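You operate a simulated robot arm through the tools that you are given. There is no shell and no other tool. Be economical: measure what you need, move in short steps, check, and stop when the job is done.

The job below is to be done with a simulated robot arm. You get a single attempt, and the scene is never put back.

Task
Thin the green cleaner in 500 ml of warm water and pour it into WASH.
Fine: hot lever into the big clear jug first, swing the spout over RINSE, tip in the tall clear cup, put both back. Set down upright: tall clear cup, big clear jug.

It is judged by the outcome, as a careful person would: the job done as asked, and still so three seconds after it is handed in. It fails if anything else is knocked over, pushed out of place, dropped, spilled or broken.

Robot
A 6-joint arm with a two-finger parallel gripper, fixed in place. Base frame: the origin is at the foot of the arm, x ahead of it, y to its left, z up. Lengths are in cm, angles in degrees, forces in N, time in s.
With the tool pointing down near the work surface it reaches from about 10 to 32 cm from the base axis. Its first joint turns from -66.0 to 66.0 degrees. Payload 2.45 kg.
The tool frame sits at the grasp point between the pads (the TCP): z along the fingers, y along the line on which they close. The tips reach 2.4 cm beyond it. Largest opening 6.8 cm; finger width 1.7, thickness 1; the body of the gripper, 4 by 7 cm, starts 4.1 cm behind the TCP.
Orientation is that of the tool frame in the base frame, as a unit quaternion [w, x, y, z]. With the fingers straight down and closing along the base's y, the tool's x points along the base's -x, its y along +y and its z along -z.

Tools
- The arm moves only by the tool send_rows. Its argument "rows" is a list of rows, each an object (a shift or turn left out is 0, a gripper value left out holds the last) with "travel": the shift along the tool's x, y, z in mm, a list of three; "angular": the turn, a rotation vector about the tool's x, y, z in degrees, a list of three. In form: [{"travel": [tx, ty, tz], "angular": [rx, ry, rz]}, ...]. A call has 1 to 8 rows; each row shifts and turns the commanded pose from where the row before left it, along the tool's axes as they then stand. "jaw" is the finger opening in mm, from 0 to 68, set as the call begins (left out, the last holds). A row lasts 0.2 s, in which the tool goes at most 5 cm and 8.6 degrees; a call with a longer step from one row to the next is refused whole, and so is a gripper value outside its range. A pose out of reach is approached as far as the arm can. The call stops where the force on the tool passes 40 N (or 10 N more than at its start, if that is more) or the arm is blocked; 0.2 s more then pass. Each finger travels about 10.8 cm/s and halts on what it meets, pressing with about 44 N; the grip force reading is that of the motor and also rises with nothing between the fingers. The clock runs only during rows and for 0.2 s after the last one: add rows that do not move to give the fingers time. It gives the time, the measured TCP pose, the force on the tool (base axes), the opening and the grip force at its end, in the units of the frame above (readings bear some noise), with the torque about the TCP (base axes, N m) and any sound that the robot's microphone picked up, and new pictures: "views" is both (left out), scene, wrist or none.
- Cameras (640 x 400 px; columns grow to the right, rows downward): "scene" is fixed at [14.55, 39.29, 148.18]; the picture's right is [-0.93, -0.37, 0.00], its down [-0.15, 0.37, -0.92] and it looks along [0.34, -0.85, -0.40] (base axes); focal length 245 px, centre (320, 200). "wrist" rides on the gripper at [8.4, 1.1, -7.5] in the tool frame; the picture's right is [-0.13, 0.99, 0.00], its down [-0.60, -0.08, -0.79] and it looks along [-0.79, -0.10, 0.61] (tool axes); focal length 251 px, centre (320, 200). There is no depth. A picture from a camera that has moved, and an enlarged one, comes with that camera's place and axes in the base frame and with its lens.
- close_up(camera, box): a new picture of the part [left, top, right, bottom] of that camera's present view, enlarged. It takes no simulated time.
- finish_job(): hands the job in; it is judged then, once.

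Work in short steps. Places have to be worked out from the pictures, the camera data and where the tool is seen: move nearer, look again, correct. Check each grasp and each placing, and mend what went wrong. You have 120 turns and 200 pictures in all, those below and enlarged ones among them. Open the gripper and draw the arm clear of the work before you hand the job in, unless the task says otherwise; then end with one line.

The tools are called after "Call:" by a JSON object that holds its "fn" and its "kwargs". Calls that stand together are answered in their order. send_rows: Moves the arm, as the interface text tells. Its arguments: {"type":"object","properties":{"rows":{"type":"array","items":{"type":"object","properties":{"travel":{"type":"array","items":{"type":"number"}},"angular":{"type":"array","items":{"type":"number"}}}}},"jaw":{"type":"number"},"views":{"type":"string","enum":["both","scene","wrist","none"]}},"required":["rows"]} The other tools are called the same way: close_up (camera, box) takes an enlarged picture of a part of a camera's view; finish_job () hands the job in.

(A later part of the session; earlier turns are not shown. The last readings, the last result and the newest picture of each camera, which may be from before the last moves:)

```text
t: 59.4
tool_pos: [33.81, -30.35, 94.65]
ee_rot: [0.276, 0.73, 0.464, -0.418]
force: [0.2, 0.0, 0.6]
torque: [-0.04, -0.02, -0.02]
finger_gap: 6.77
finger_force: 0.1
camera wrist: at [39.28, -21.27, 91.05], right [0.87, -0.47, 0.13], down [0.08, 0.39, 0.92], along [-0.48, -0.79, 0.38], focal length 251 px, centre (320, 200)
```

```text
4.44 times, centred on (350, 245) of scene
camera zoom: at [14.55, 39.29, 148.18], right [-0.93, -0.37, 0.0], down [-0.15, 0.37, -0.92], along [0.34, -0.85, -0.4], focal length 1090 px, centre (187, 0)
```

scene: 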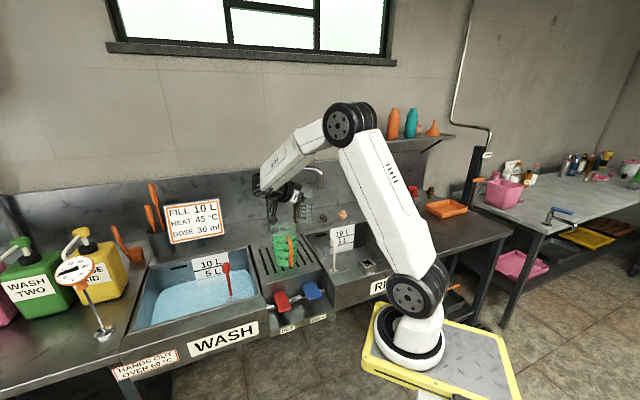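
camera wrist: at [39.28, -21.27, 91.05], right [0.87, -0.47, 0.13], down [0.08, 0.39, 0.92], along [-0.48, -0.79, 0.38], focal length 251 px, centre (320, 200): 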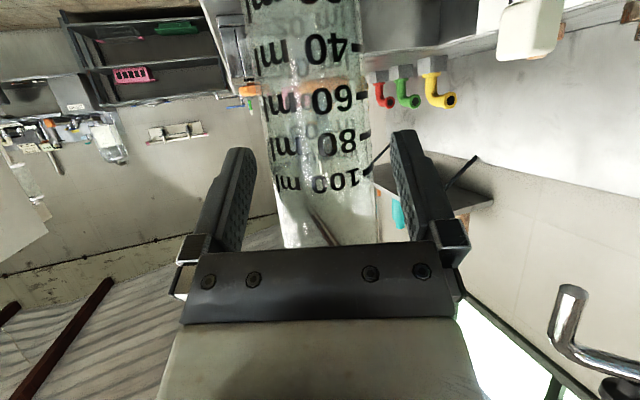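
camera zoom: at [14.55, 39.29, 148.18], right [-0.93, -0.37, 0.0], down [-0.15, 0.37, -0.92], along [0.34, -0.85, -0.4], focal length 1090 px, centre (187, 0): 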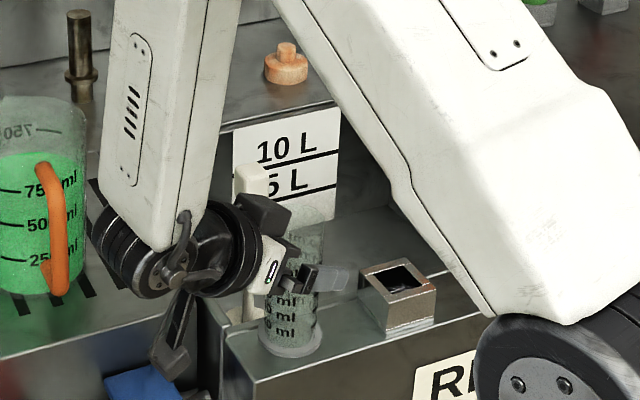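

Cup is standing upright at its place, released. I'll retreat straight up and look.

Call:
{"fn": "send_rows", "kwargs": {"rows": [{"travel": [-26, 0, -15]}, {"travel": [-39, 0, -22.5]}, {"travel": [-39, 0, -22.5]}, {"travel": [-39, 0, -22.5]}, {"travel": [-20, 0, -12]}], "views": "scene"}}

Call:
{"fn": "close_up", "kwargs": {"camera": "scene", "box": [250, 190, 390, 290]}}

```text
t: 60.6
tool_pos: [33.69, -30.29, 113.42]
ee_rot: [0.277, 0.729, 0.464, -0.419]
force: [-0.1, 0.7, -0.1]
torque: [0.02, 0.0, 0.0]
finger_gap: 6.81
finger_force: 0.1
```

scene: 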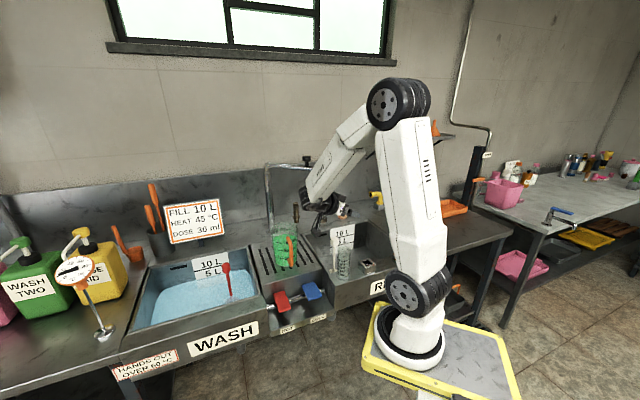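

```text
4.00 times, centred on (320, 240) of scene
camera zoom: at [14.54, 39.29, 148.18], right [-0.93, -0.37, 0.0], down [-0.15, 0.37, -0.92], along [0.34, -0.85, -0.4], focal length 981 px, centre (320, 40)
```

zoom: 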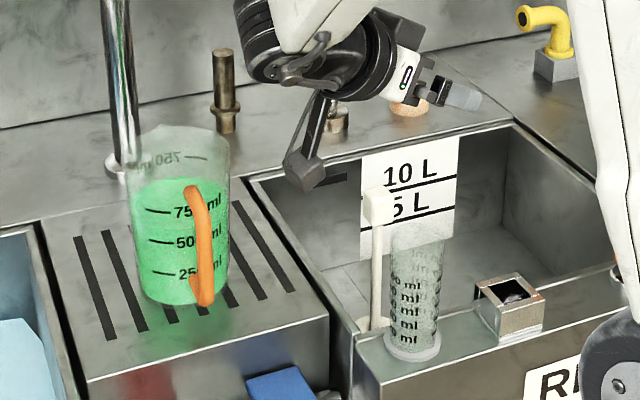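

Cup is back upright and everything's tidy. Now swing around to face the jug handle: first translate and steepen the tool.

Call:
{"fn": "send_rows", "kwargs": {"rows": [{"travel": [13.3, 19.8, -35.3]}, {"travel": [13.3, 19.8, -35.3]}, {"travel": [13.3, 19.8, -35.3]}, {"travel": [13.3, 19.8, -35.3]}, {"angular": [0, 8.4, 0]}, {"angular": [0, 8.4, 0]}], "views": "none"}}

Call:
{"fn": "send_rows", "kwargs": {"rows": [{"angular": [-5.8, 0.2, -6.2]}, {"angular": [-5.8, 0.2, -6.2]}, {"angular": [-5.8, 0.2, -6.2]}, {"angular": [-5.8, 0.2, -6.2]}, {"angular": [-5.8, 0.2, -6.2]}, {"angular": [-5.8, 0.2, -6.2]}, {"angular": [-5.8, 0.2, -6.2]}, {"angular": [-5.8, 0.2, -6.2]}], "views": "both"}}

```text
t: 62.0
tool_pos: [47.0, -19.95, 116.03]
ee_rot: [0.205, 0.784, 0.499, -0.307]
force: [-0.2, 0.5, 0.2]
torque: [0.02, 0.03, 0.04]
finger_gap: 6.82
finger_force: 0.0
```

```text
t: 63.8
tool_pos: [47.08, -19.94, 116.07]
ee_rot: [0.338, 0.371, 0.854, -0.138]
force: [0.5, 0.4, 0.9]
torque: [0.03, 0.02, 0.0]
finger_gap: 6.8
finger_force: 0.0
camera wrist: at [40.03, -11.1, 115.77], right [0.78, 0.61, 0.1], down [-0.13, 0.0, 0.99], along [0.61, -0.79, 0.09], focal length 251 px, centre (320, 200)
```

scene: 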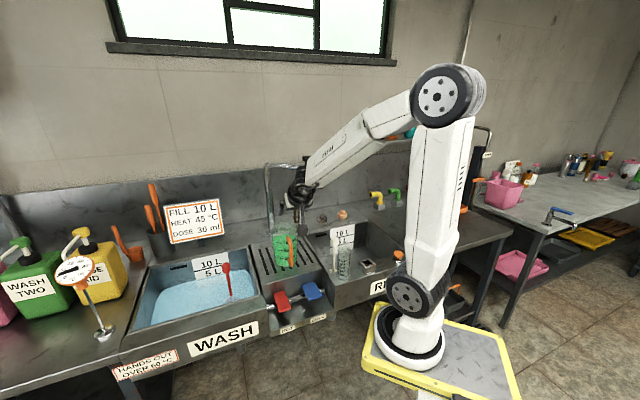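
wrist: 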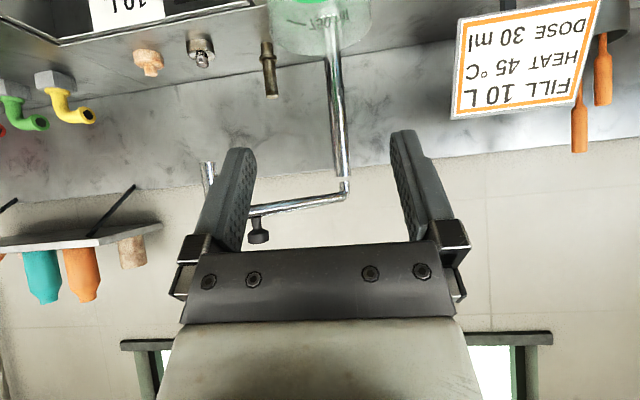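

Facing the jug squarely. I'll drop straight down to z≈98 in front of the handle to see it between the fingers.

Call:
{"fn": "send_rows", "kwargs": {"rows": [{"travel": [30.6, -0.7, 33]}, {"travel": [30.6, -0.7, 33]}, {"travel": [30.6, -0.7, 33]}, {"travel": [30.6, -0.7, 33]}, {"travel": [0, 0, 0]}], "views": "both"}}

```text
t: 65.0
tool_pos: [47.06, -20.05, 97.99]
ee_rot: [0.338, 0.372, 0.853, -0.138]
force: [0.3, -0.5, -0.6]
torque: [0.02, -0.01, 0.01]
finger_gap: 6.79
finger_force: 0.1
camera wrist: at [39.96, -11.17, 97.76], right [0.79, 0.61, 0.1], down [-0.13, 0.0, 0.99], along [0.6, -0.79, 0.09], focal length 251 px, centre (320, 200)
```

scene: 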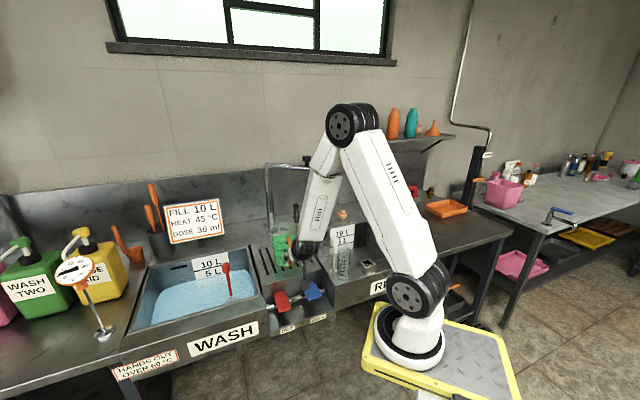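
wrist: 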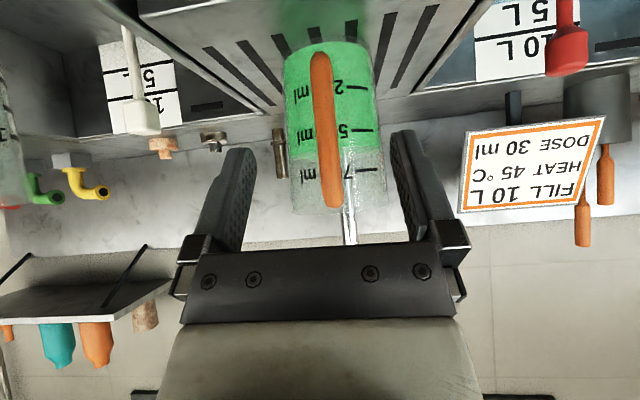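

Handle is perfectly centred between the fingers: bar at about (51.5,−24.6), z from 90 to 99.8. I'll move in so the fingers straddle its upper part.

Call:
{"fn": "send_rows", "kwargs": {"rows": [{"travel": [-10, 0.3, 18.5]}, {"travel": [-10, 0.3, 18.5]}, {"travel": [-10, 0.3, 18.5]}, {"travel": [0, 0, 0]}], "views": "both"}}

Call:
{"fn": "close_up", "kwargs": {"camera": "scene", "box": [255, 200, 335, 280]}}

```text
t: 66.0
tool_pos: [51.11, -24.37, 95.88]
ee_rot: [0.337, 0.372, 0.853, -0.138]
force: [0.3, 0.5, 1.2]
torque: [-0.02, 0.0, -0.05]
finger_gap: 6.79
finger_force: 0.0
camera wrist: at [44.15, -15.4, 95.65], right [0.79, 0.61, 0.1], down [-0.13, 0.0, 0.99], along [0.6, -0.79, 0.09], focal length 251 px, centre (320, 200)
```

scene: 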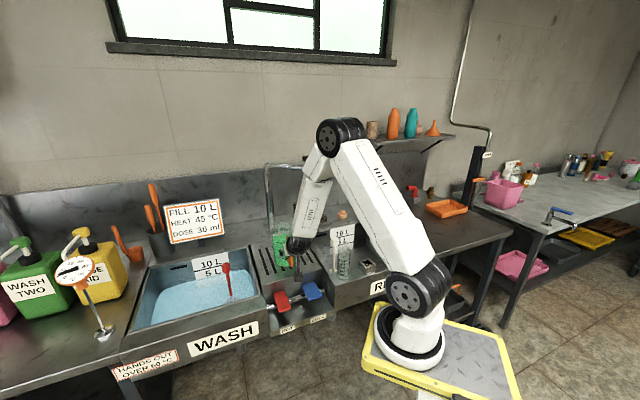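
wrist: 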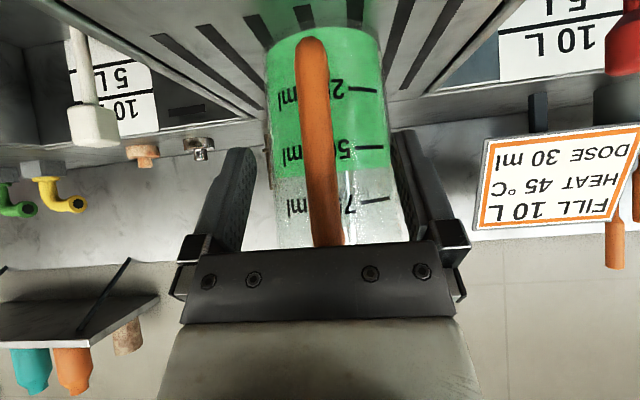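

```text
5.00 times, centred on (295, 240) of scene
camera zoom: at [14.55, 39.29, 148.18], right [-0.93, -0.37, 0.0], down [-0.15, 0.37, -0.92], along [0.34, -0.85, -0.4], focal length 1226 px, centre (445, 0)
```

zoom: 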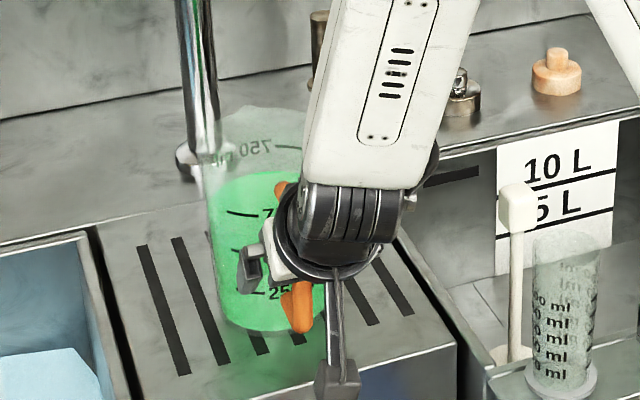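

The handle sits centred between the fingers. Closing on it.

Call:
{"fn": "send_rows", "kwargs": {"rows": [{"travel": [0, 0, 0]}, {"travel": [0, 0, 0]}, {"travel": [0, 0, 0]}], "jaw": 0, "views": "wrist"}}

```text
t: 66.8
tool_pos: [51.11, -24.29, 96.06]
ee_rot: [0.338, 0.372, 0.853, -0.138]
force: [-0.5, -0.9, -0.1]
torque: [-0.28, 0.21, 0.0]
finger_gap: 1.42
finger_force: 33.9
camera wrist: at [44.14, -15.4, 95.66], right [0.79, 0.61, 0.1], down [-0.13, 0.01, 0.99], along [0.6, -0.79, 0.09], focal length 251 px, centre (320, 200)
```

wrist: 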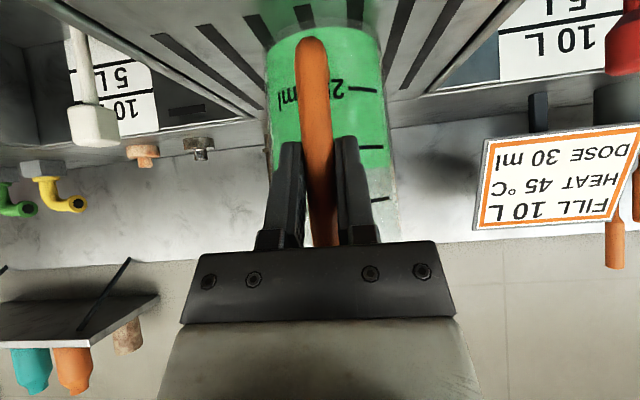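

Gripped the 1.4 cm bar. Test lift of 10 mm to see whether the jug stays level.

Call:
{"fn": "send_rows", "kwargs": {"rows": [{"travel": [0, 0, 0]}, {"travel": [-3.4, 0, -3.7]}, {"travel": [-3.4, 0, -3.7]}, {"travel": [0, 0, 0]}], "views": "wrist"}}

Call:
{"fn": "close_up", "kwargs": {"camera": "scene", "box": [255, 200, 335, 280]}}

```text
t: 67.8
tool_pos: [51.11, -24.16, 96.93]
ee_rot: [0.336, 0.372, 0.854, -0.137]
force: [0.0, 0.2, -6.9]
torque: [0.42, 0.42, -0.02]
finger_gap: 1.43
finger_force: 34.1
camera wrist: at [44.1, -15.35, 96.7], right [0.79, 0.61, 0.1], down [-0.13, 0.0, 0.99], along [0.6, -0.79, 0.08], focal length 251 px, centre (320, 200)
```

wrist: 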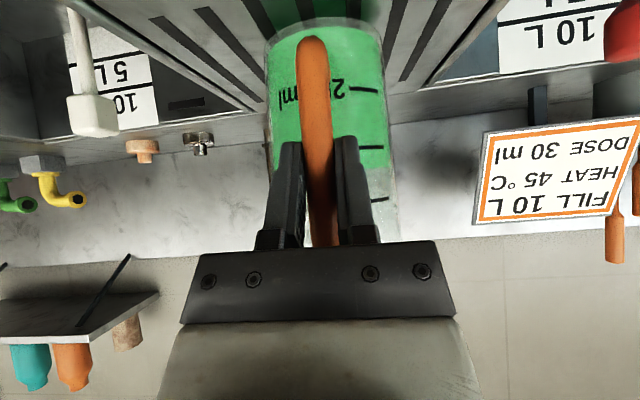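

```text
5.00 times, centred on (295, 240) of scene
camera zoom: at [14.56, 39.29, 148.18], right [-0.93, -0.37, 0.0], down [-0.15, 0.37, -0.92], along [0.34, -0.85, -0.4], focal length 1226 px, centre (445, 0)
```

zoom: 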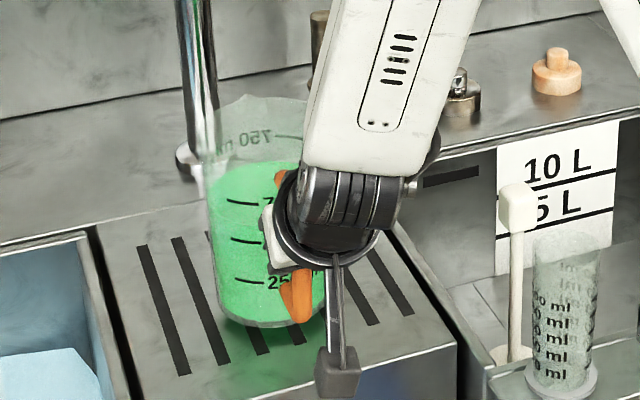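

Jug held level (about 0.7 kg, no pivot). I'll lift it to z≈104 gently.

Call:
{"fn": "send_rows", "kwargs": {"rows": [{"travel": [-5, 0, -5.4]}, {"travel": [-10, 0.2, -10.8]}, {"travel": [-12, 0.2, -13]}, {"travel": [-12, 0.2, -13]}, {"travel": [-8, 0.2, -8.6]}, {"travel": [-3, 0, -3.2]}, {"travel": [0, 0, 0]}], "views": "both"}}

```text
t: 69.4
tool_pos: [51.09, -24.22, 104.2]
ee_rot: [0.338, 0.372, 0.853, -0.138]
force: [-0.7, 0.5, -7.3]
torque: [0.39, 0.35, -0.02]
finger_gap: 1.4
finger_force: 33.4
camera wrist: at [44.15, -15.38, 104.08], right [0.79, 0.61, 0.1], down [-0.13, 0.0, 0.99], along [0.6, -0.79, 0.08], focal length 251 px, centre (320, 200)
```

scene: 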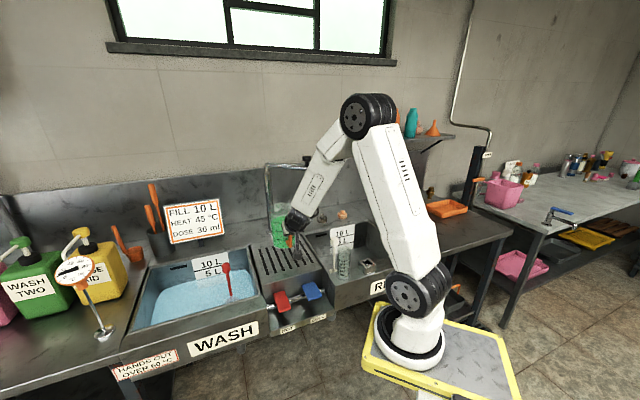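
wrist: 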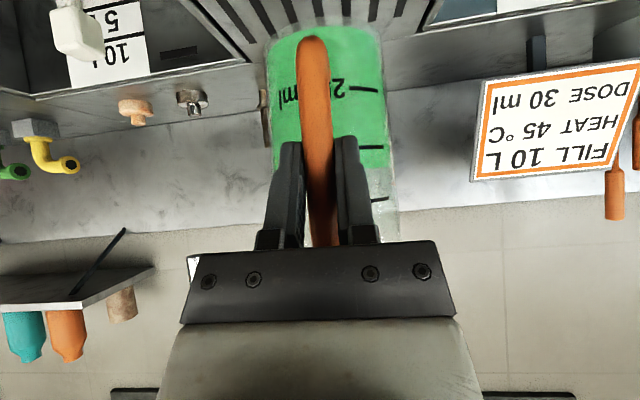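

Steady. I'll move slowly sideways to over the WASH edge.

Call:
{"fn": "send_rows", "kwargs": {"rows": [{"travel": [2.6, 8.9, -2.2]}, {"travel": [5.2, 17.8, -4.4]}, {"travel": [6.9, 23.7, -5.9]}, {"travel": [6.9, 23.7, -5.9]}, {"travel": [6.9, 23.7, -5.9]}, {"travel": [6.9, 23.7, -5.9]}, {"travel": [5.2, 17.8, -4.4]}, {"travel": [2.6, 8.9, -2.2]}], "views": "both"}}

Call:
{"fn": "close_up", "kwargs": {"camera": "scene", "box": [150, 190, 310, 310]}}

```text
t: 71.2
tool_pos: [58.02, -9.99, 104.29]
ee_rot: [0.337, 0.372, 0.854, -0.137]
force: [0.0, 0.2, -7.4]
torque: [0.42, 0.41, 0.02]
finger_gap: 1.42
finger_force: 33.9
camera wrist: at [51.03, -1.11, 104.06], right [0.79, 0.61, 0.1], down [-0.13, 0.0, 0.99], along [0.6, -0.79, 0.08], focal length 251 px, centre (320, 200)
```

scene: 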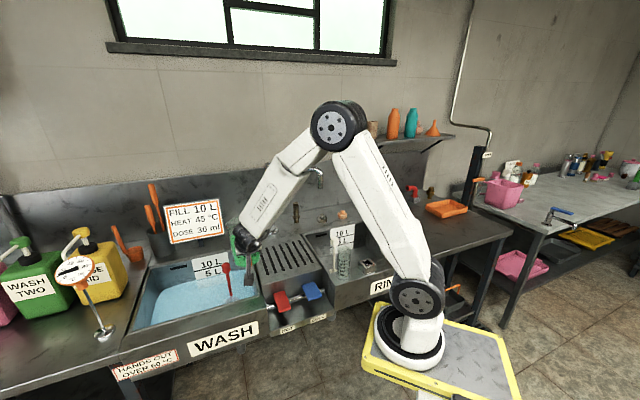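
wrist: 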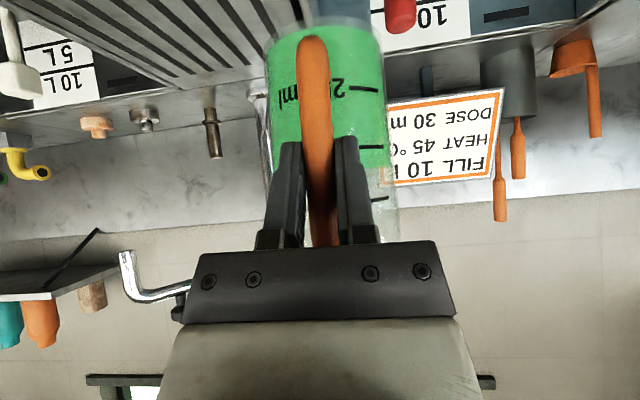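

```text
3.33 times, centred on (230, 250) of scene
camera zoom: at [14.56, 39.29, 148.18], right [-0.93, -0.37, 0.0], down [-0.15, 0.37, -0.92], along [0.34, -0.85, -0.4], focal length 818 px, centre (620, 33)
```

zoom: 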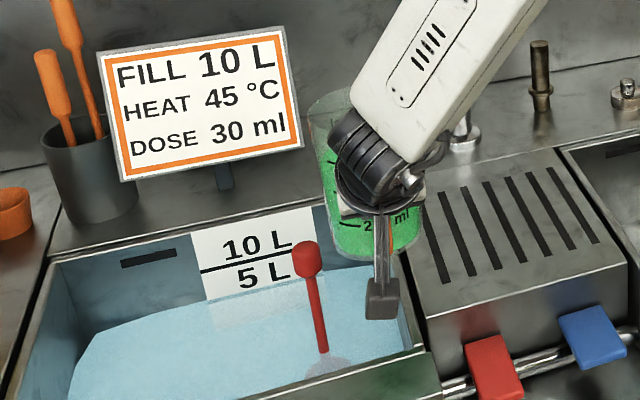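

Jug is over the WASH side edge; tilting toward +e will pour into the basin. First 36° and check.

Call:
{"fn": "send_rows", "kwargs": {"rows": [{"angular": [2.2, 0, -2.05]}, {"angular": [4.4, 0, -4.1]}, {"angular": [4.4, 0, -4.1]}, {"angular": [4.4, 0, -4.1]}, {"angular": [4.4, 0, -4.1]}, {"angular": [4.4, 0, -4.1]}, {"angular": [2.2, 0, -2.05]}, {"travel": [0, 0, 0]}], "views": "both"}}

Call:
{"fn": "close_up", "kwargs": {"camera": "scene", "box": [150, 190, 310, 310]}}

```text
t: 73.0
tool_pos: [58.1, -10.12, 104.33]
ee_rot: [0.207, 0.25, 0.859, -0.396]
force: [0.0, -0.2, -7.5]
torque: [0.03, 0.38, 0.03]
finger_gap: 1.45
finger_force: 33.9
camera wrist: at [50.81, -1.35, 103.46], right [0.69, 0.52, -0.5], down [0.31, 0.42, 0.86], along [0.66, -0.74, 0.13], focal length 251 px, centre (320, 200)
```

scene: 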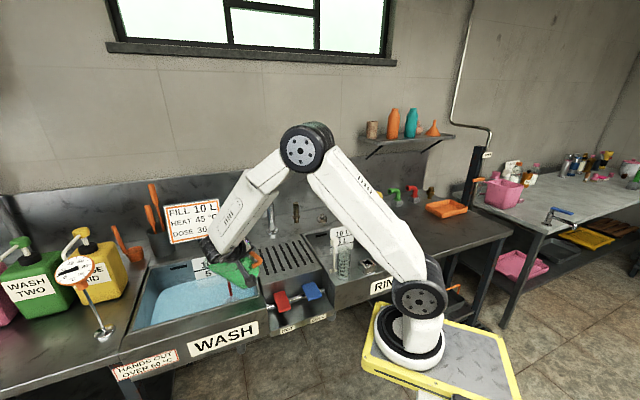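
wrist: 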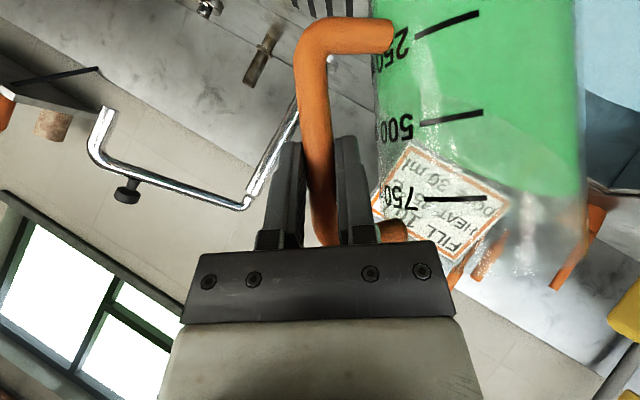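

```text
3.33 times, centred on (230, 250) of scene
camera zoom: at [14.56, 39.29, 148.18], right [-0.93, -0.37, 0.0], down [-0.15, 0.37, -0.92], along [0.34, -0.85, -0.4], focal length 818 px, centre (620, 33)
```

zoom: 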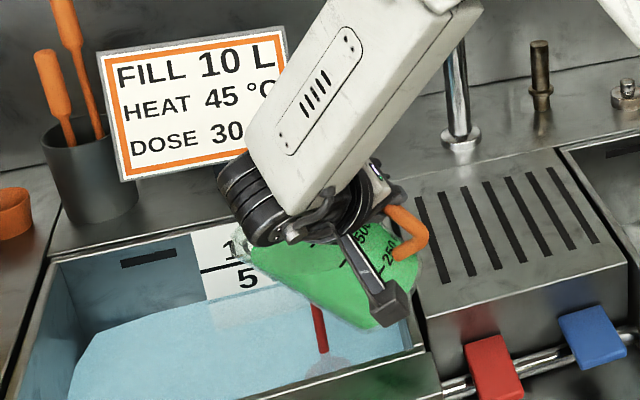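

The jug has swivelled about its handle bar and now hangs below it (still held, nothing spilled), so its mouth sits too near the basin's front edge. I'll shift 7 cm toward the wall and raise 7 cm before tilting further.

Call:
{"fn": "send_rows", "kwargs": {"rows": [{"travel": [-10, -4, 0.3]}, {"travel": [-18, -7, 0.6]}, {"travel": [-20, -8, 0.7]}, {"travel": [-20, -8, 0.7]}, {"travel": [-16, -6, 0.5]}, {"travel": [-8, -3, 0.3]}, {"travel": [0, 0, 0]}], "views": "both"}}

Call:
{"fn": "close_up", "kwargs": {"camera": "scene", "box": [150, 190, 310, 310]}}

```text
t: 74.6
tool_pos: [63.29, -14.67, 111.44]
ee_rot: [0.206, 0.25, 0.859, -0.396]
force: [-0.4, -0.5, -6.9]
torque: [0.02, 0.34, -0.01]
finger_gap: 1.41
finger_force: 33.9
camera wrist: at [55.97, -6.04, 110.51], right [0.69, 0.52, -0.5], down [0.3, 0.42, 0.86], along [0.66, -0.74, 0.13], focal length 251 px, centre (320, 200)
```

scene: 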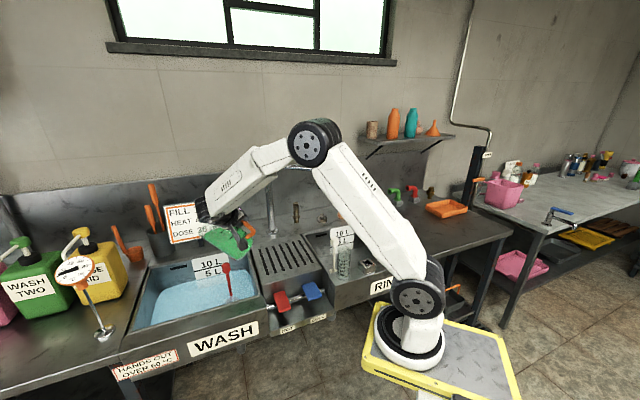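
wrist: 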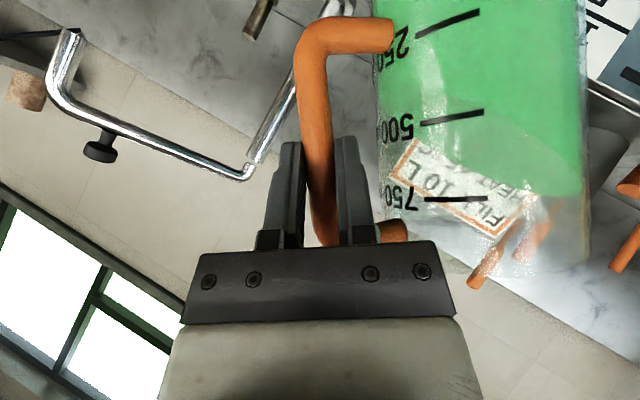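

```text
3.33 times, centred on (230, 250) of scene
camera zoom: at [14.56, 39.29, 148.18], right [-0.93, -0.37, 0.0], down [-0.15, 0.37, -0.92], along [0.34, -0.85, -0.4], focal length 818 px, centre (620, 33)
```

zoom: 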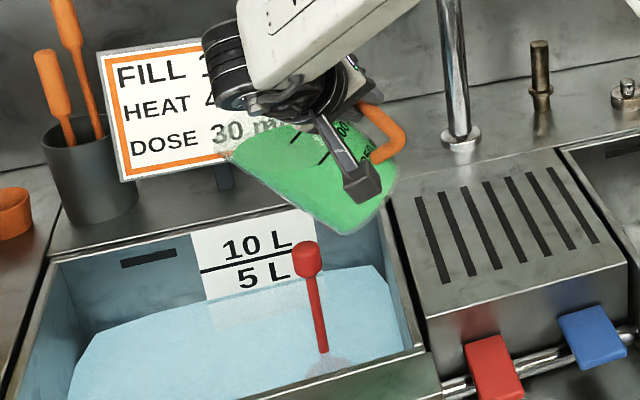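

Mouth is now well inside the basin (n≈61, e≈43). Tilting another 24° slowly to begin pouring.

Call:
{"fn": "send_rows", "kwargs": {"rows": [{"angular": [2.9, 0, -2.7]}, {"angular": [2.9, 0, -2.7]}, {"angular": [2.9, 0, -2.7]}, {"angular": [2.9, 0, -2.7]}, {"angular": [2.9, 0, -2.7]}, {"angular": [2.9, 0, -2.7]}, {"travel": [0, 0, 0]}], "views": "wrist"}}

Call:
{"fn": "close_up", "kwargs": {"camera": "scene", "box": [150, 190, 310, 310]}}

```text
t: 76.2
tool_pos: [63.23, -14.69, 111.26]
ee_rot: [0.11, 0.156, 0.815, -0.547]
force: [-0.9, 0.5, -6.1]
torque: [0.11, 0.15, -0.01]
finger_gap: 1.41
finger_force: 34.2
camera wrist: at [55.7, -6.29, 110.24], right [0.49, 0.33, -0.81], down [0.52, 0.63, 0.58], along [0.7, -0.7, 0.13], focal length 251 px, centre (320, 200)
```

wrist: 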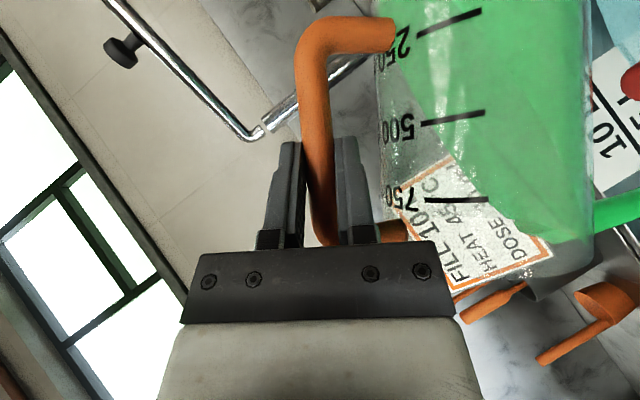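

```text
3.33 times, centred on (230, 250) of scene
camera zoom: at [14.56, 39.29, 148.18], right [-0.93, -0.37, 0.0], down [-0.15, 0.37, -0.92], along [0.34, -0.85, -0.4], focal length 818 px, centre (620, 33)
```

zoom: 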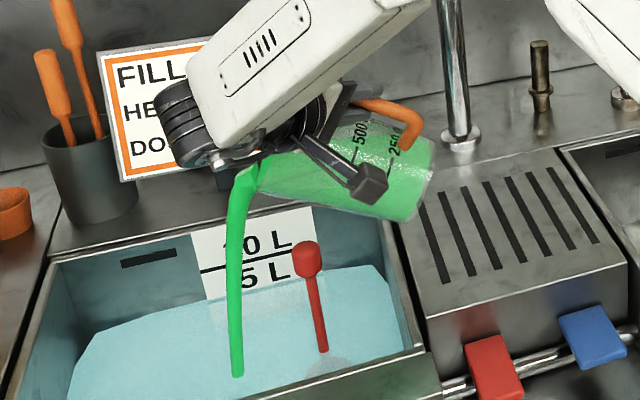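

It's pouring cleanly into the middle of WASH. I'll let it run and keep tilting slowly.

Call:
{"fn": "send_rows", "kwargs": {"rows": [{"travel": [0, 0, 0]}, {"angular": [2.2, 0, -2.05]}, {"angular": [2.2, 0, -2.05]}, {"angular": [2.2, 0, -2.05]}, {"angular": [2.2, 0, -2.05]}, {"angular": [2.2, 0, -2.05]}, {"travel": [0, 0, 0]}], "views": "wrist"}}

Call:
{"fn": "close_up", "kwargs": {"camera": "scene", "box": [150, 190, 310, 310]}}

```text
t: 77.8
tool_pos: [63.25, -14.74, 111.47]
ee_rot: [0.045, 0.091, 0.77, -0.63]
force: [-0.8, -0.4, -3.9]
torque: [0.14, 0.01, -0.01]
finger_gap: 1.4
finger_force: 34.0
camera wrist: at [55.5, -6.49, 110.21], right [0.32, 0.18, -0.93], down [0.61, 0.71, 0.35], along [0.72, -0.68, 0.12], focal length 251 px, centre (320, 200)
```

wrist: 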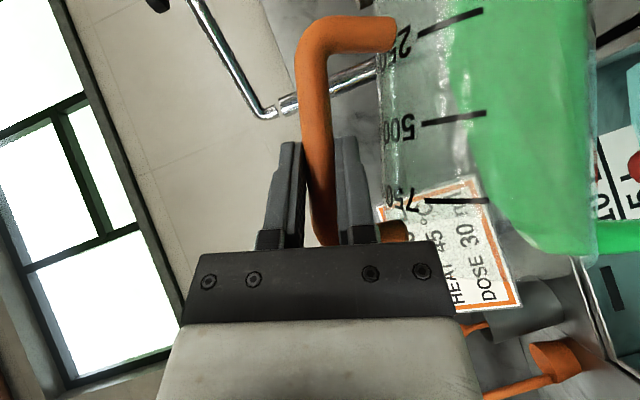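

```text
3.33 times, centred on (230, 250) of scene
camera zoom: at [14.55, 39.29, 148.18], right [-0.93, -0.37, 0.0], down [-0.15, 0.37, -0.92], along [0.34, -0.85, -0.4], focal length 818 px, centre (620, 33)
```

zoom: 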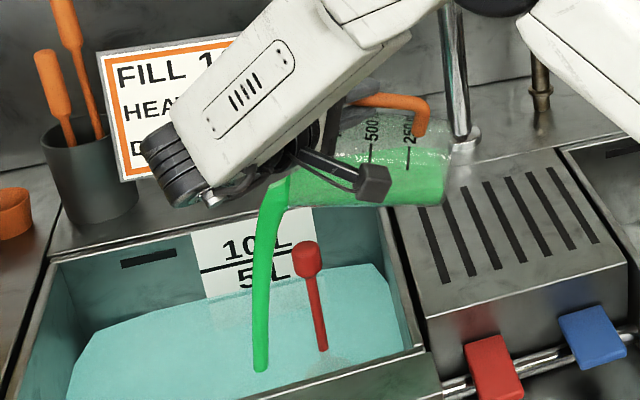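

Going well; half gone. Continuing.

Call:
{"fn": "send_rows", "kwargs": {"rows": [{"travel": [0, 0, 0]}, {"angular": [2.2, 0, -2.05]}, {"angular": [2.2, 0, -2.05]}, {"angular": [2.2, 0, -2.05]}, {"angular": [2.2, 0, -2.05]}, {"angular": [2.2, 0, -2.05]}, {"angular": [2.2, 0, -2.05]}, {"travel": [0, 0, 0]}], "views": "wrist"}}

Call:
{"fn": "close_up", "kwargs": {"camera": "scene", "box": [150, 190, 310, 310]}}

```text
t: 79.6
tool_pos: [63.29, -14.7, 111.27]
ee_rot: [0.033, -0.013, -0.698, 0.715]
force: [-0.8, 0.4, -1.6]
torque: [0.09, -0.02, 0.01]
finger_gap: 1.42
finger_force: 33.9
camera wrist: at [55.25, -6.76, 110.22], right [0.1, -0.03, -0.99], down [0.66, 0.75, 0.04], along [0.75, -0.66, 0.1], focal length 251 px, centre (320, 200)
```

wrist: 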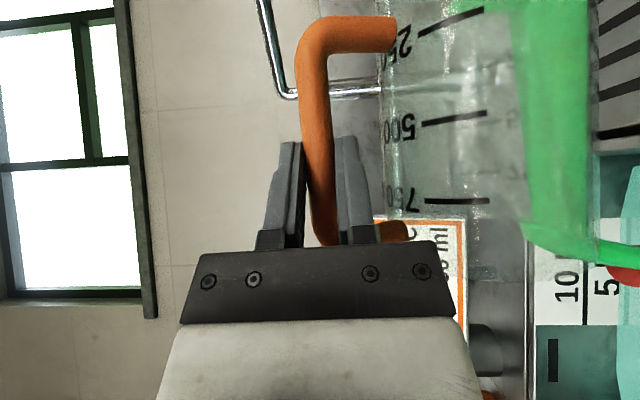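

```text
3.33 times, centred on (230, 250) of scene
camera zoom: at [14.55, 39.29, 148.18], right [-0.93, -0.37, 0.0], down [-0.15, 0.37, -0.92], along [0.34, -0.85, -0.4], focal length 818 px, centre (620, 33)
```

zoom: 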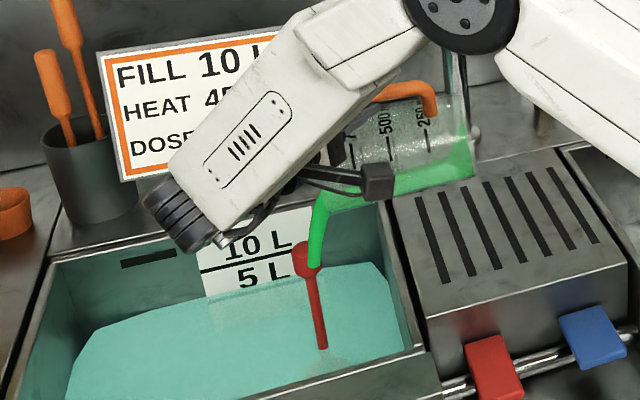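

The stream is getting near the red brush head, so I'll shift the jug +e about 6 cm to keep it over open water.

Call:
{"fn": "send_rows", "kwargs": {"rows": [{"travel": [-3, 0, -8]}, {"travel": [-6, 0, -16]}, {"travel": [-7, 0, -18]}, {"travel": [-5, 0, -12]}, {"travel": [-2, 0, -5]}, {"travel": [0, 0, 0]}], "views": "none"}}

Call:
{"fn": "close_up", "kwargs": {"camera": "scene", "box": [150, 190, 310, 310]}}

```text
t: 81.0
tool_pos: [65.98, -8.91, 111.16]
ee_rot: [0.033, -0.013, -0.698, 0.715]
force: [0.4, -0.5, -1.4]
torque: [0.06, -0.02, 0.0]
finger_gap: 1.41
finger_force: 33.8
```

```text
3.33 times, centred on (230, 250) of scene
camera zoom: at [14.55, 39.29, 148.18], right [-0.93, -0.37, 0.0], down [-0.15, 0.37, -0.92], along [0.34, -0.85, -0.4], focal length 818 px, centre (620, 33)
```

zoom: 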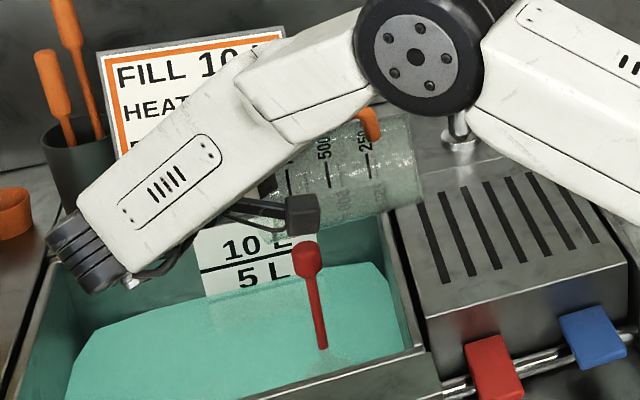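

The jug looks empty. A little more tilt and a hold to drain the last drops.

Call:
{"fn": "send_rows", "kwargs": {"rows": [{"angular": [2.9, 0, -2.7]}, {"angular": [2.9, 0, -2.7]}, {"angular": [2.9, 0, -2.7]}, {"travel": [0, 0, 0]}, {"travel": [0, 0, 0]}, {"travel": [0, 0, 0]}], "views": "wrist"}}

Call:
{"fn": "close_up", "kwargs": {"camera": "scene", "box": [150, 190, 310, 310]}}

```text
t: 82.4
tool_pos: [65.9, -9.06, 111.19]
ee_rot: [0.084, 0.038, -0.642, 0.761]
force: [0.1, -0.2, -1.0]
torque: [0.07, 0.01, -0.02]
finger_gap: 1.4
finger_force: 34.1
camera wrist: at [57.77, -1.16, 110.09], right [-0.05, -0.17, -0.98], down [0.65, 0.75, -0.16], along [0.76, -0.64, 0.07], focal length 251 px, centre (320, 200)
```

wrist: 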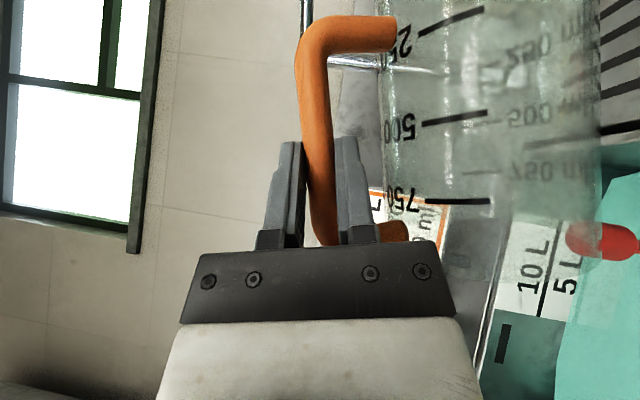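

```text
3.33 times, centred on (230, 250) of scene
camera zoom: at [14.55, 39.29, 148.18], right [-0.93, -0.37, 0.0], down [-0.15, 0.37, -0.92], along [0.34, -0.85, -0.4], focal length 818 px, centre (620, 33)
```

zoom: 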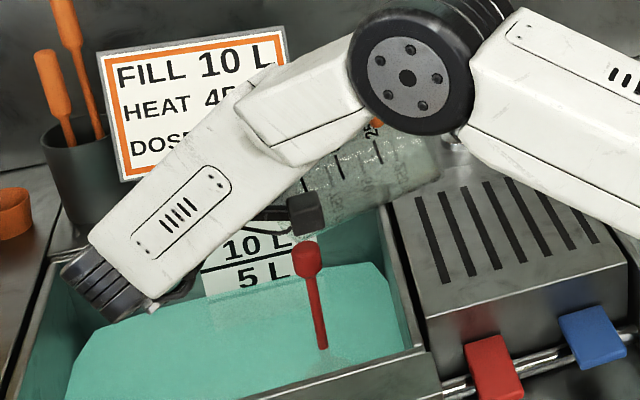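

Jug is drained and WASH is teal. I'll rotate it upright again, over the basin.

Call:
{"fn": "send_rows", "kwargs": {"rows": [{"angular": [-5.88, 0, 5.48]}, {"angular": [-5.88, 0, 5.48]}, {"angular": [-5.88, 0, 5.48]}, {"angular": [-5.88, 0, 5.48]}, {"angular": [-5.88, 0, 5.48]}, {"angular": [-5.88, 0, 5.48]}, {"angular": [-5.88, 0, 5.48]}, {"angular": [-5.88, 0, 5.48]}], "views": "none"}}

Call:
{"fn": "send_rows", "kwargs": {"rows": [{"angular": [-5.88, 0, 5.48]}, {"angular": [-5.88, 0, 5.48]}, {"angular": [-5.88, 0, 5.48]}, {"angular": [-5.88, 0, 5.48]}, {"angular": [-5.88, 0, 5.48]}, {"travel": [0, 0, 0]}], "views": "both"}}

Call:
{"fn": "close_up", "kwargs": {"camera": "scene", "box": [150, 190, 310, 310]}}

```text
t: 84.2
tool_pos: [66.02, -8.96, 111.1]
ee_rot: [0.19, 0.234, 0.854, -0.425]
force: [0.3, -0.6, -1.6]
torque: [0.01, 0.04, 0.0]
finger_gap: 1.42
finger_force: 34.0
```

```text
t: 85.6
tool_pos: [66.02, -8.95, 111.14]
ee_rot: [0.337, 0.371, 0.854, -0.14]
force: [0.0, -0.3, -0.7]
torque: [-0.01, 0.08, 0.04]
finger_gap: 1.42
finger_force: 34.0
camera wrist: at [58.93, -0.06, 110.87], right [0.79, 0.61, 0.1], down [-0.13, 0.01, 0.99], along [0.6, -0.79, 0.09], focal length 251 px, centre (320, 200)
```

scene: 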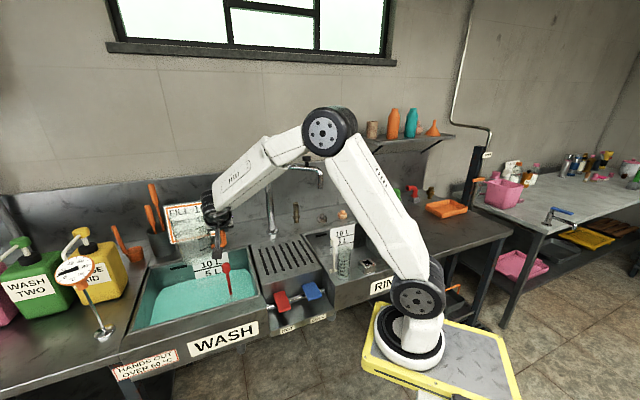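
wrist: 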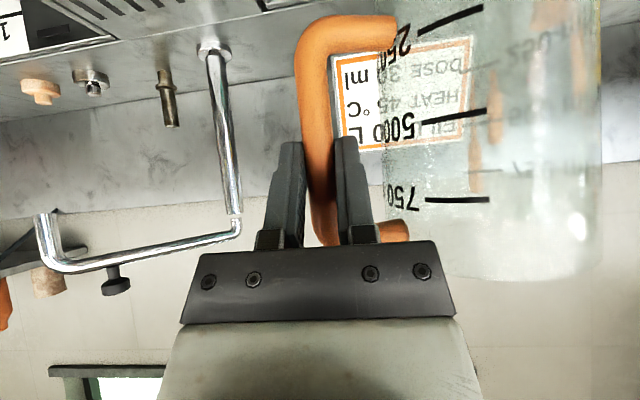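

```text
3.33 times, centred on (230, 250) of scene
camera zoom: at [14.55, 39.29, 148.18], right [-0.93, -0.37, 0.0], down [-0.15, 0.37, -0.92], along [0.34, -0.85, -0.4], focal length 818 px, centre (620, 33)
```

zoom: 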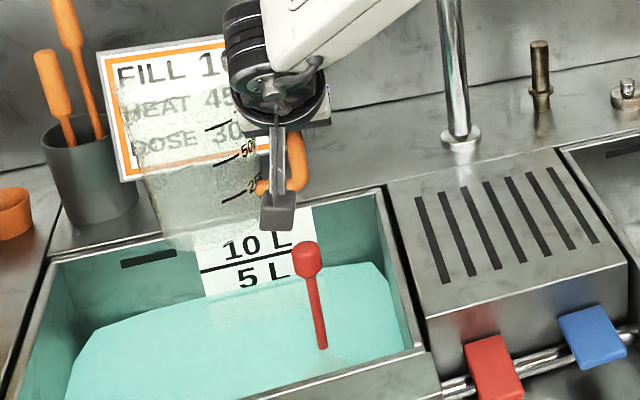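

Jug is upright but swivelled about 80° about its handle relative to the gripper. I'll carry it back above the drainer, then yaw the gripper −80° so the jug regains its original direction.

Call:
{"fn": "send_rows", "kwargs": {"rows": [{"travel": [-0.8, -18, 0.4]}, {"travel": [-1.6, -34, 0.7]}, {"travel": [-1.6, -38, 0.7]}, {"travel": [-1.6, -38, 0.7]}, {"travel": [-1.6, -38, 0.7]}, {"travel": [-1.6, -32, 0.5]}, {"travel": [-0.8, -16, 0.3]}, {"travel": [0, 0, 0]}], "views": "none"}}

Call:
{"fn": "send_rows", "kwargs": {"rows": [{"angular": [3.4, 0, 3.7]}, {"angular": [5.44, -0.1, 5.87]}, {"angular": [5.44, -0.1, 5.87]}, {"angular": [5.44, -0.1, 5.87]}, {"angular": [5.44, -0.1, 5.87]}, {"angular": [5.44, -0.1, 5.87]}, {"travel": [0, 0, 0]}], "views": "both"}}

```text
t: 87.4
tool_pos: [51.09, -24.41, 111.4]
ee_rot: [0.336, 0.371, 0.854, -0.14]
force: [0.5, 0.1, -0.4]
torque: [-0.04, 0.12, 0.01]
finger_gap: 1.44
finger_force: 34.2
```

```text
t: 89.0
tool_pos: [50.97, -24.34, 111.17]
ee_rot: [0.256, 0.671, 0.646, -0.259]
force: [0.0, 0.4, -1.1]
torque: [0.04, 0.04, 0.0]
finger_gap: 1.42
finger_force: 33.8
camera wrist: at [52.37, -13.17, 111.0], right [0.99, -0.13, 0.1], down [-0.08, 0.1, 0.99], along [-0.14, -0.99, 0.09], focal length 251 px, centre (320, 200)
```

scene: 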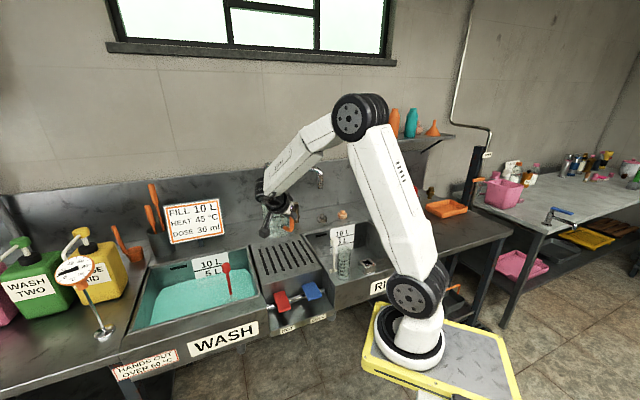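
wrist: 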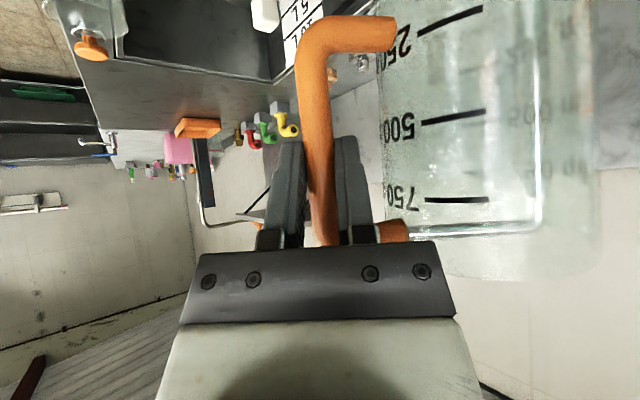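

Working without limit. Finishing the remaining 34° of yaw.

Call:
{"fn": "send_rows", "kwargs": {"rows": [{"angular": [5.7, -0.1, 6.2]}, {"angular": [5.7, -0.1, 6.2]}, {"angular": [5.7, -0.1, 6.2]}, {"angular": [5.7, -0.1, 6.2]}, {"travel": [0, 0, 0]}], "views": "both"}}

Call:
{"fn": "close_up", "kwargs": {"camera": "scene", "box": [240, 170, 340, 280]}}

```text
t: 90.2
tool_pos: [51.01, -24.41, 111.23]
ee_rot: [0.173, 0.829, 0.423, -0.322]
force: [0.0, -0.3, -0.1]
torque: [0.1, 0.02, -0.04]
finger_gap: 1.43
finger_force: 34.0
camera wrist: at [58.36, -15.89, 110.98], right [0.75, -0.65, 0.1], down [-0.02, 0.13, 0.99], along [-0.66, -0.75, 0.09], focal length 251 px, centre (320, 200)
```

scene: 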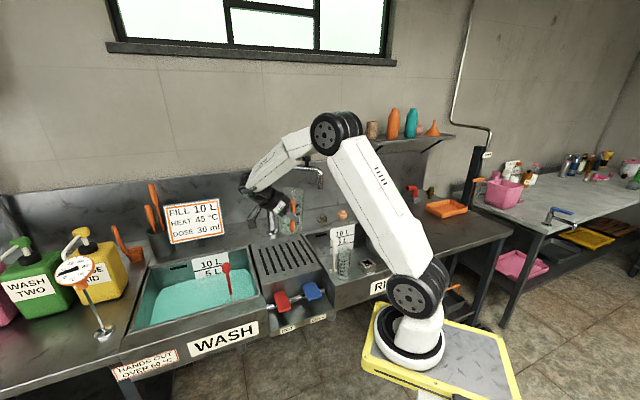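
wrist: 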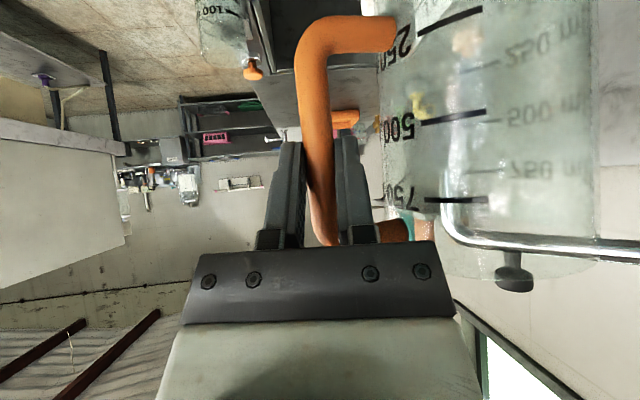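

```text
3.64 times, centred on (290, 225) of scene
camera zoom: at [14.55, 39.29, 148.18], right [-0.93, -0.37, 0.0], down [-0.15, 0.37, -0.92], along [0.34, -0.85, -0.4], focal length 892 px, centre (429, 109)
```

zoom: 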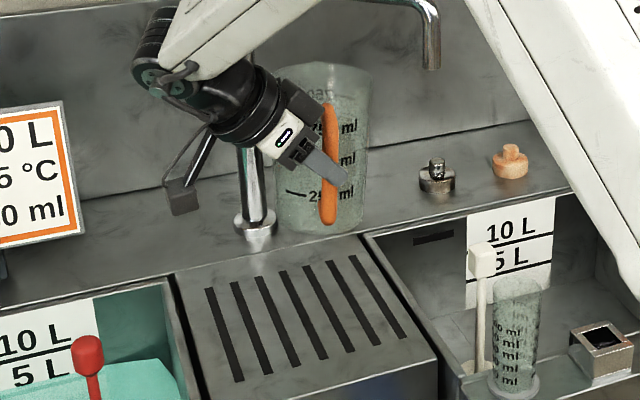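

Jug regained its original orientation and hangs upright over its spot. Descending to just above the drainer.

Call:
{"fn": "send_rows", "kwargs": {"rows": [{"travel": [24, 0, 26]}, {"travel": [24, 0, 26]}, {"travel": [24, 0, 26]}, {"travel": [20, 0, 21.5]}, {"travel": [0, 0, 0]}], "views": "both"}}

Call:
{"fn": "close_up", "kwargs": {"camera": "scene", "box": [240, 190, 340, 290]}}

```text
t: 91.4
tool_pos: [51.03, -24.52, 97.74]
ee_rot: [0.172, 0.829, 0.424, -0.322]
force: [0.0, -0.3, -0.8]
torque: [0.07, 0.07, -0.02]
finger_gap: 1.4
finger_force: 33.8
camera wrist: at [58.41, -16.07, 97.44], right [0.75, -0.65, 0.1], down [-0.02, 0.13, 0.99], along [-0.66, -0.75, 0.09], focal length 251 px, centre (320, 200)
```

scene: 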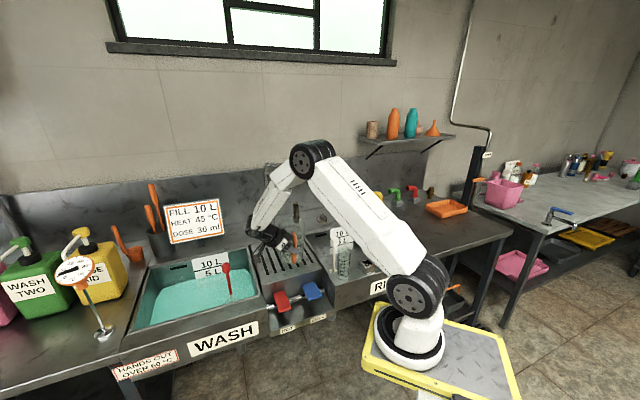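
wrist: 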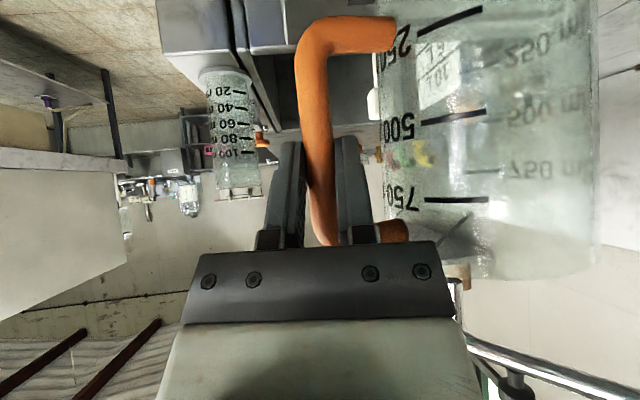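

```text
4.00 times, centred on (290, 240) of scene
camera zoom: at [14.55, 39.29, 148.18], right [-0.93, -0.37, 0.0], down [-0.15, 0.37, -0.92], along [0.34, -0.85, -0.4], focal length 981 px, centre (440, 40)
```

zoom: 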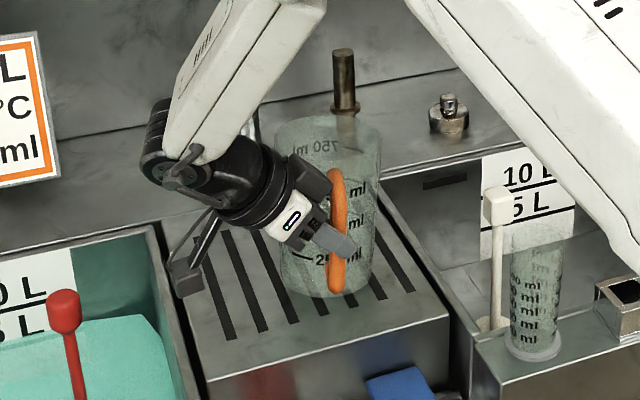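

About 1.5 cm above. Lowering gently to contact.

Call:
{"fn": "send_rows", "kwargs": {"rows": [{"travel": [7, 0.5, 6.5]}, {"travel": [1.4, 0, 1.5]}, {"travel": [1.4, 0, 1.5]}, {"travel": [0.7, 0, 0.7]}, {"travel": [0, 0, 0]}], "views": "none"}}

```text
t: 92.6
tool_pos: [51.22, -24.41, 96.27]
ee_rot: [0.174, 0.828, 0.424, -0.323]
force: [-1.8, 5.5, 17.6]
torque: [-1.31, -0.02, -0.15]
finger_gap: 1.48
finger_force: 34.1
```

Contact (17 N). I'll ease up about 2 mm, then open.

Call:
{"fn": "send_rows", "kwargs": {"rows": [{"travel": [-1, 0, -1.1]}, {"travel": [0, 0, 0]}], "views": "none"}}

Call:
{"fn": "close_up", "kwargs": {"camera": "scene", "box": [240, 190, 340, 290]}}

```text
t: 93.2
tool_pos: [51.17, -24.54, 96.32]
ee_rot: [0.172, 0.829, 0.424, -0.322]
force: [0.9, -1.4, 5.1]
torque: [-0.98, -0.18, 0.05]
finger_gap: 1.46
finger_force: 34.0
```

```text
4.00 times, centred on (290, 240) of scene
camera zoom: at [14.54, 39.29, 148.18], right [-0.93, -0.37, 0.0], down [-0.15, 0.37, -0.92], along [0.34, -0.85, -0.4], focal length 981 px, centre (440, 40)
```

zoom: 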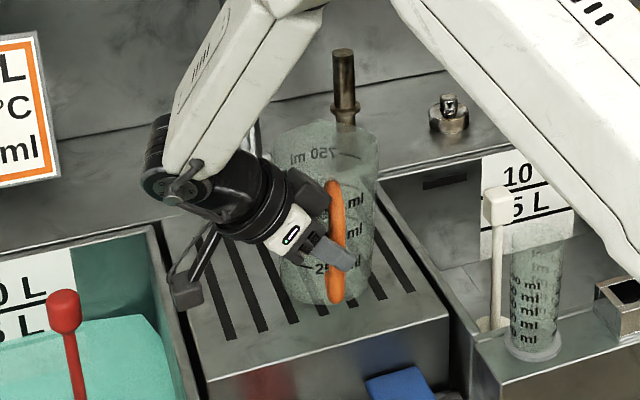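

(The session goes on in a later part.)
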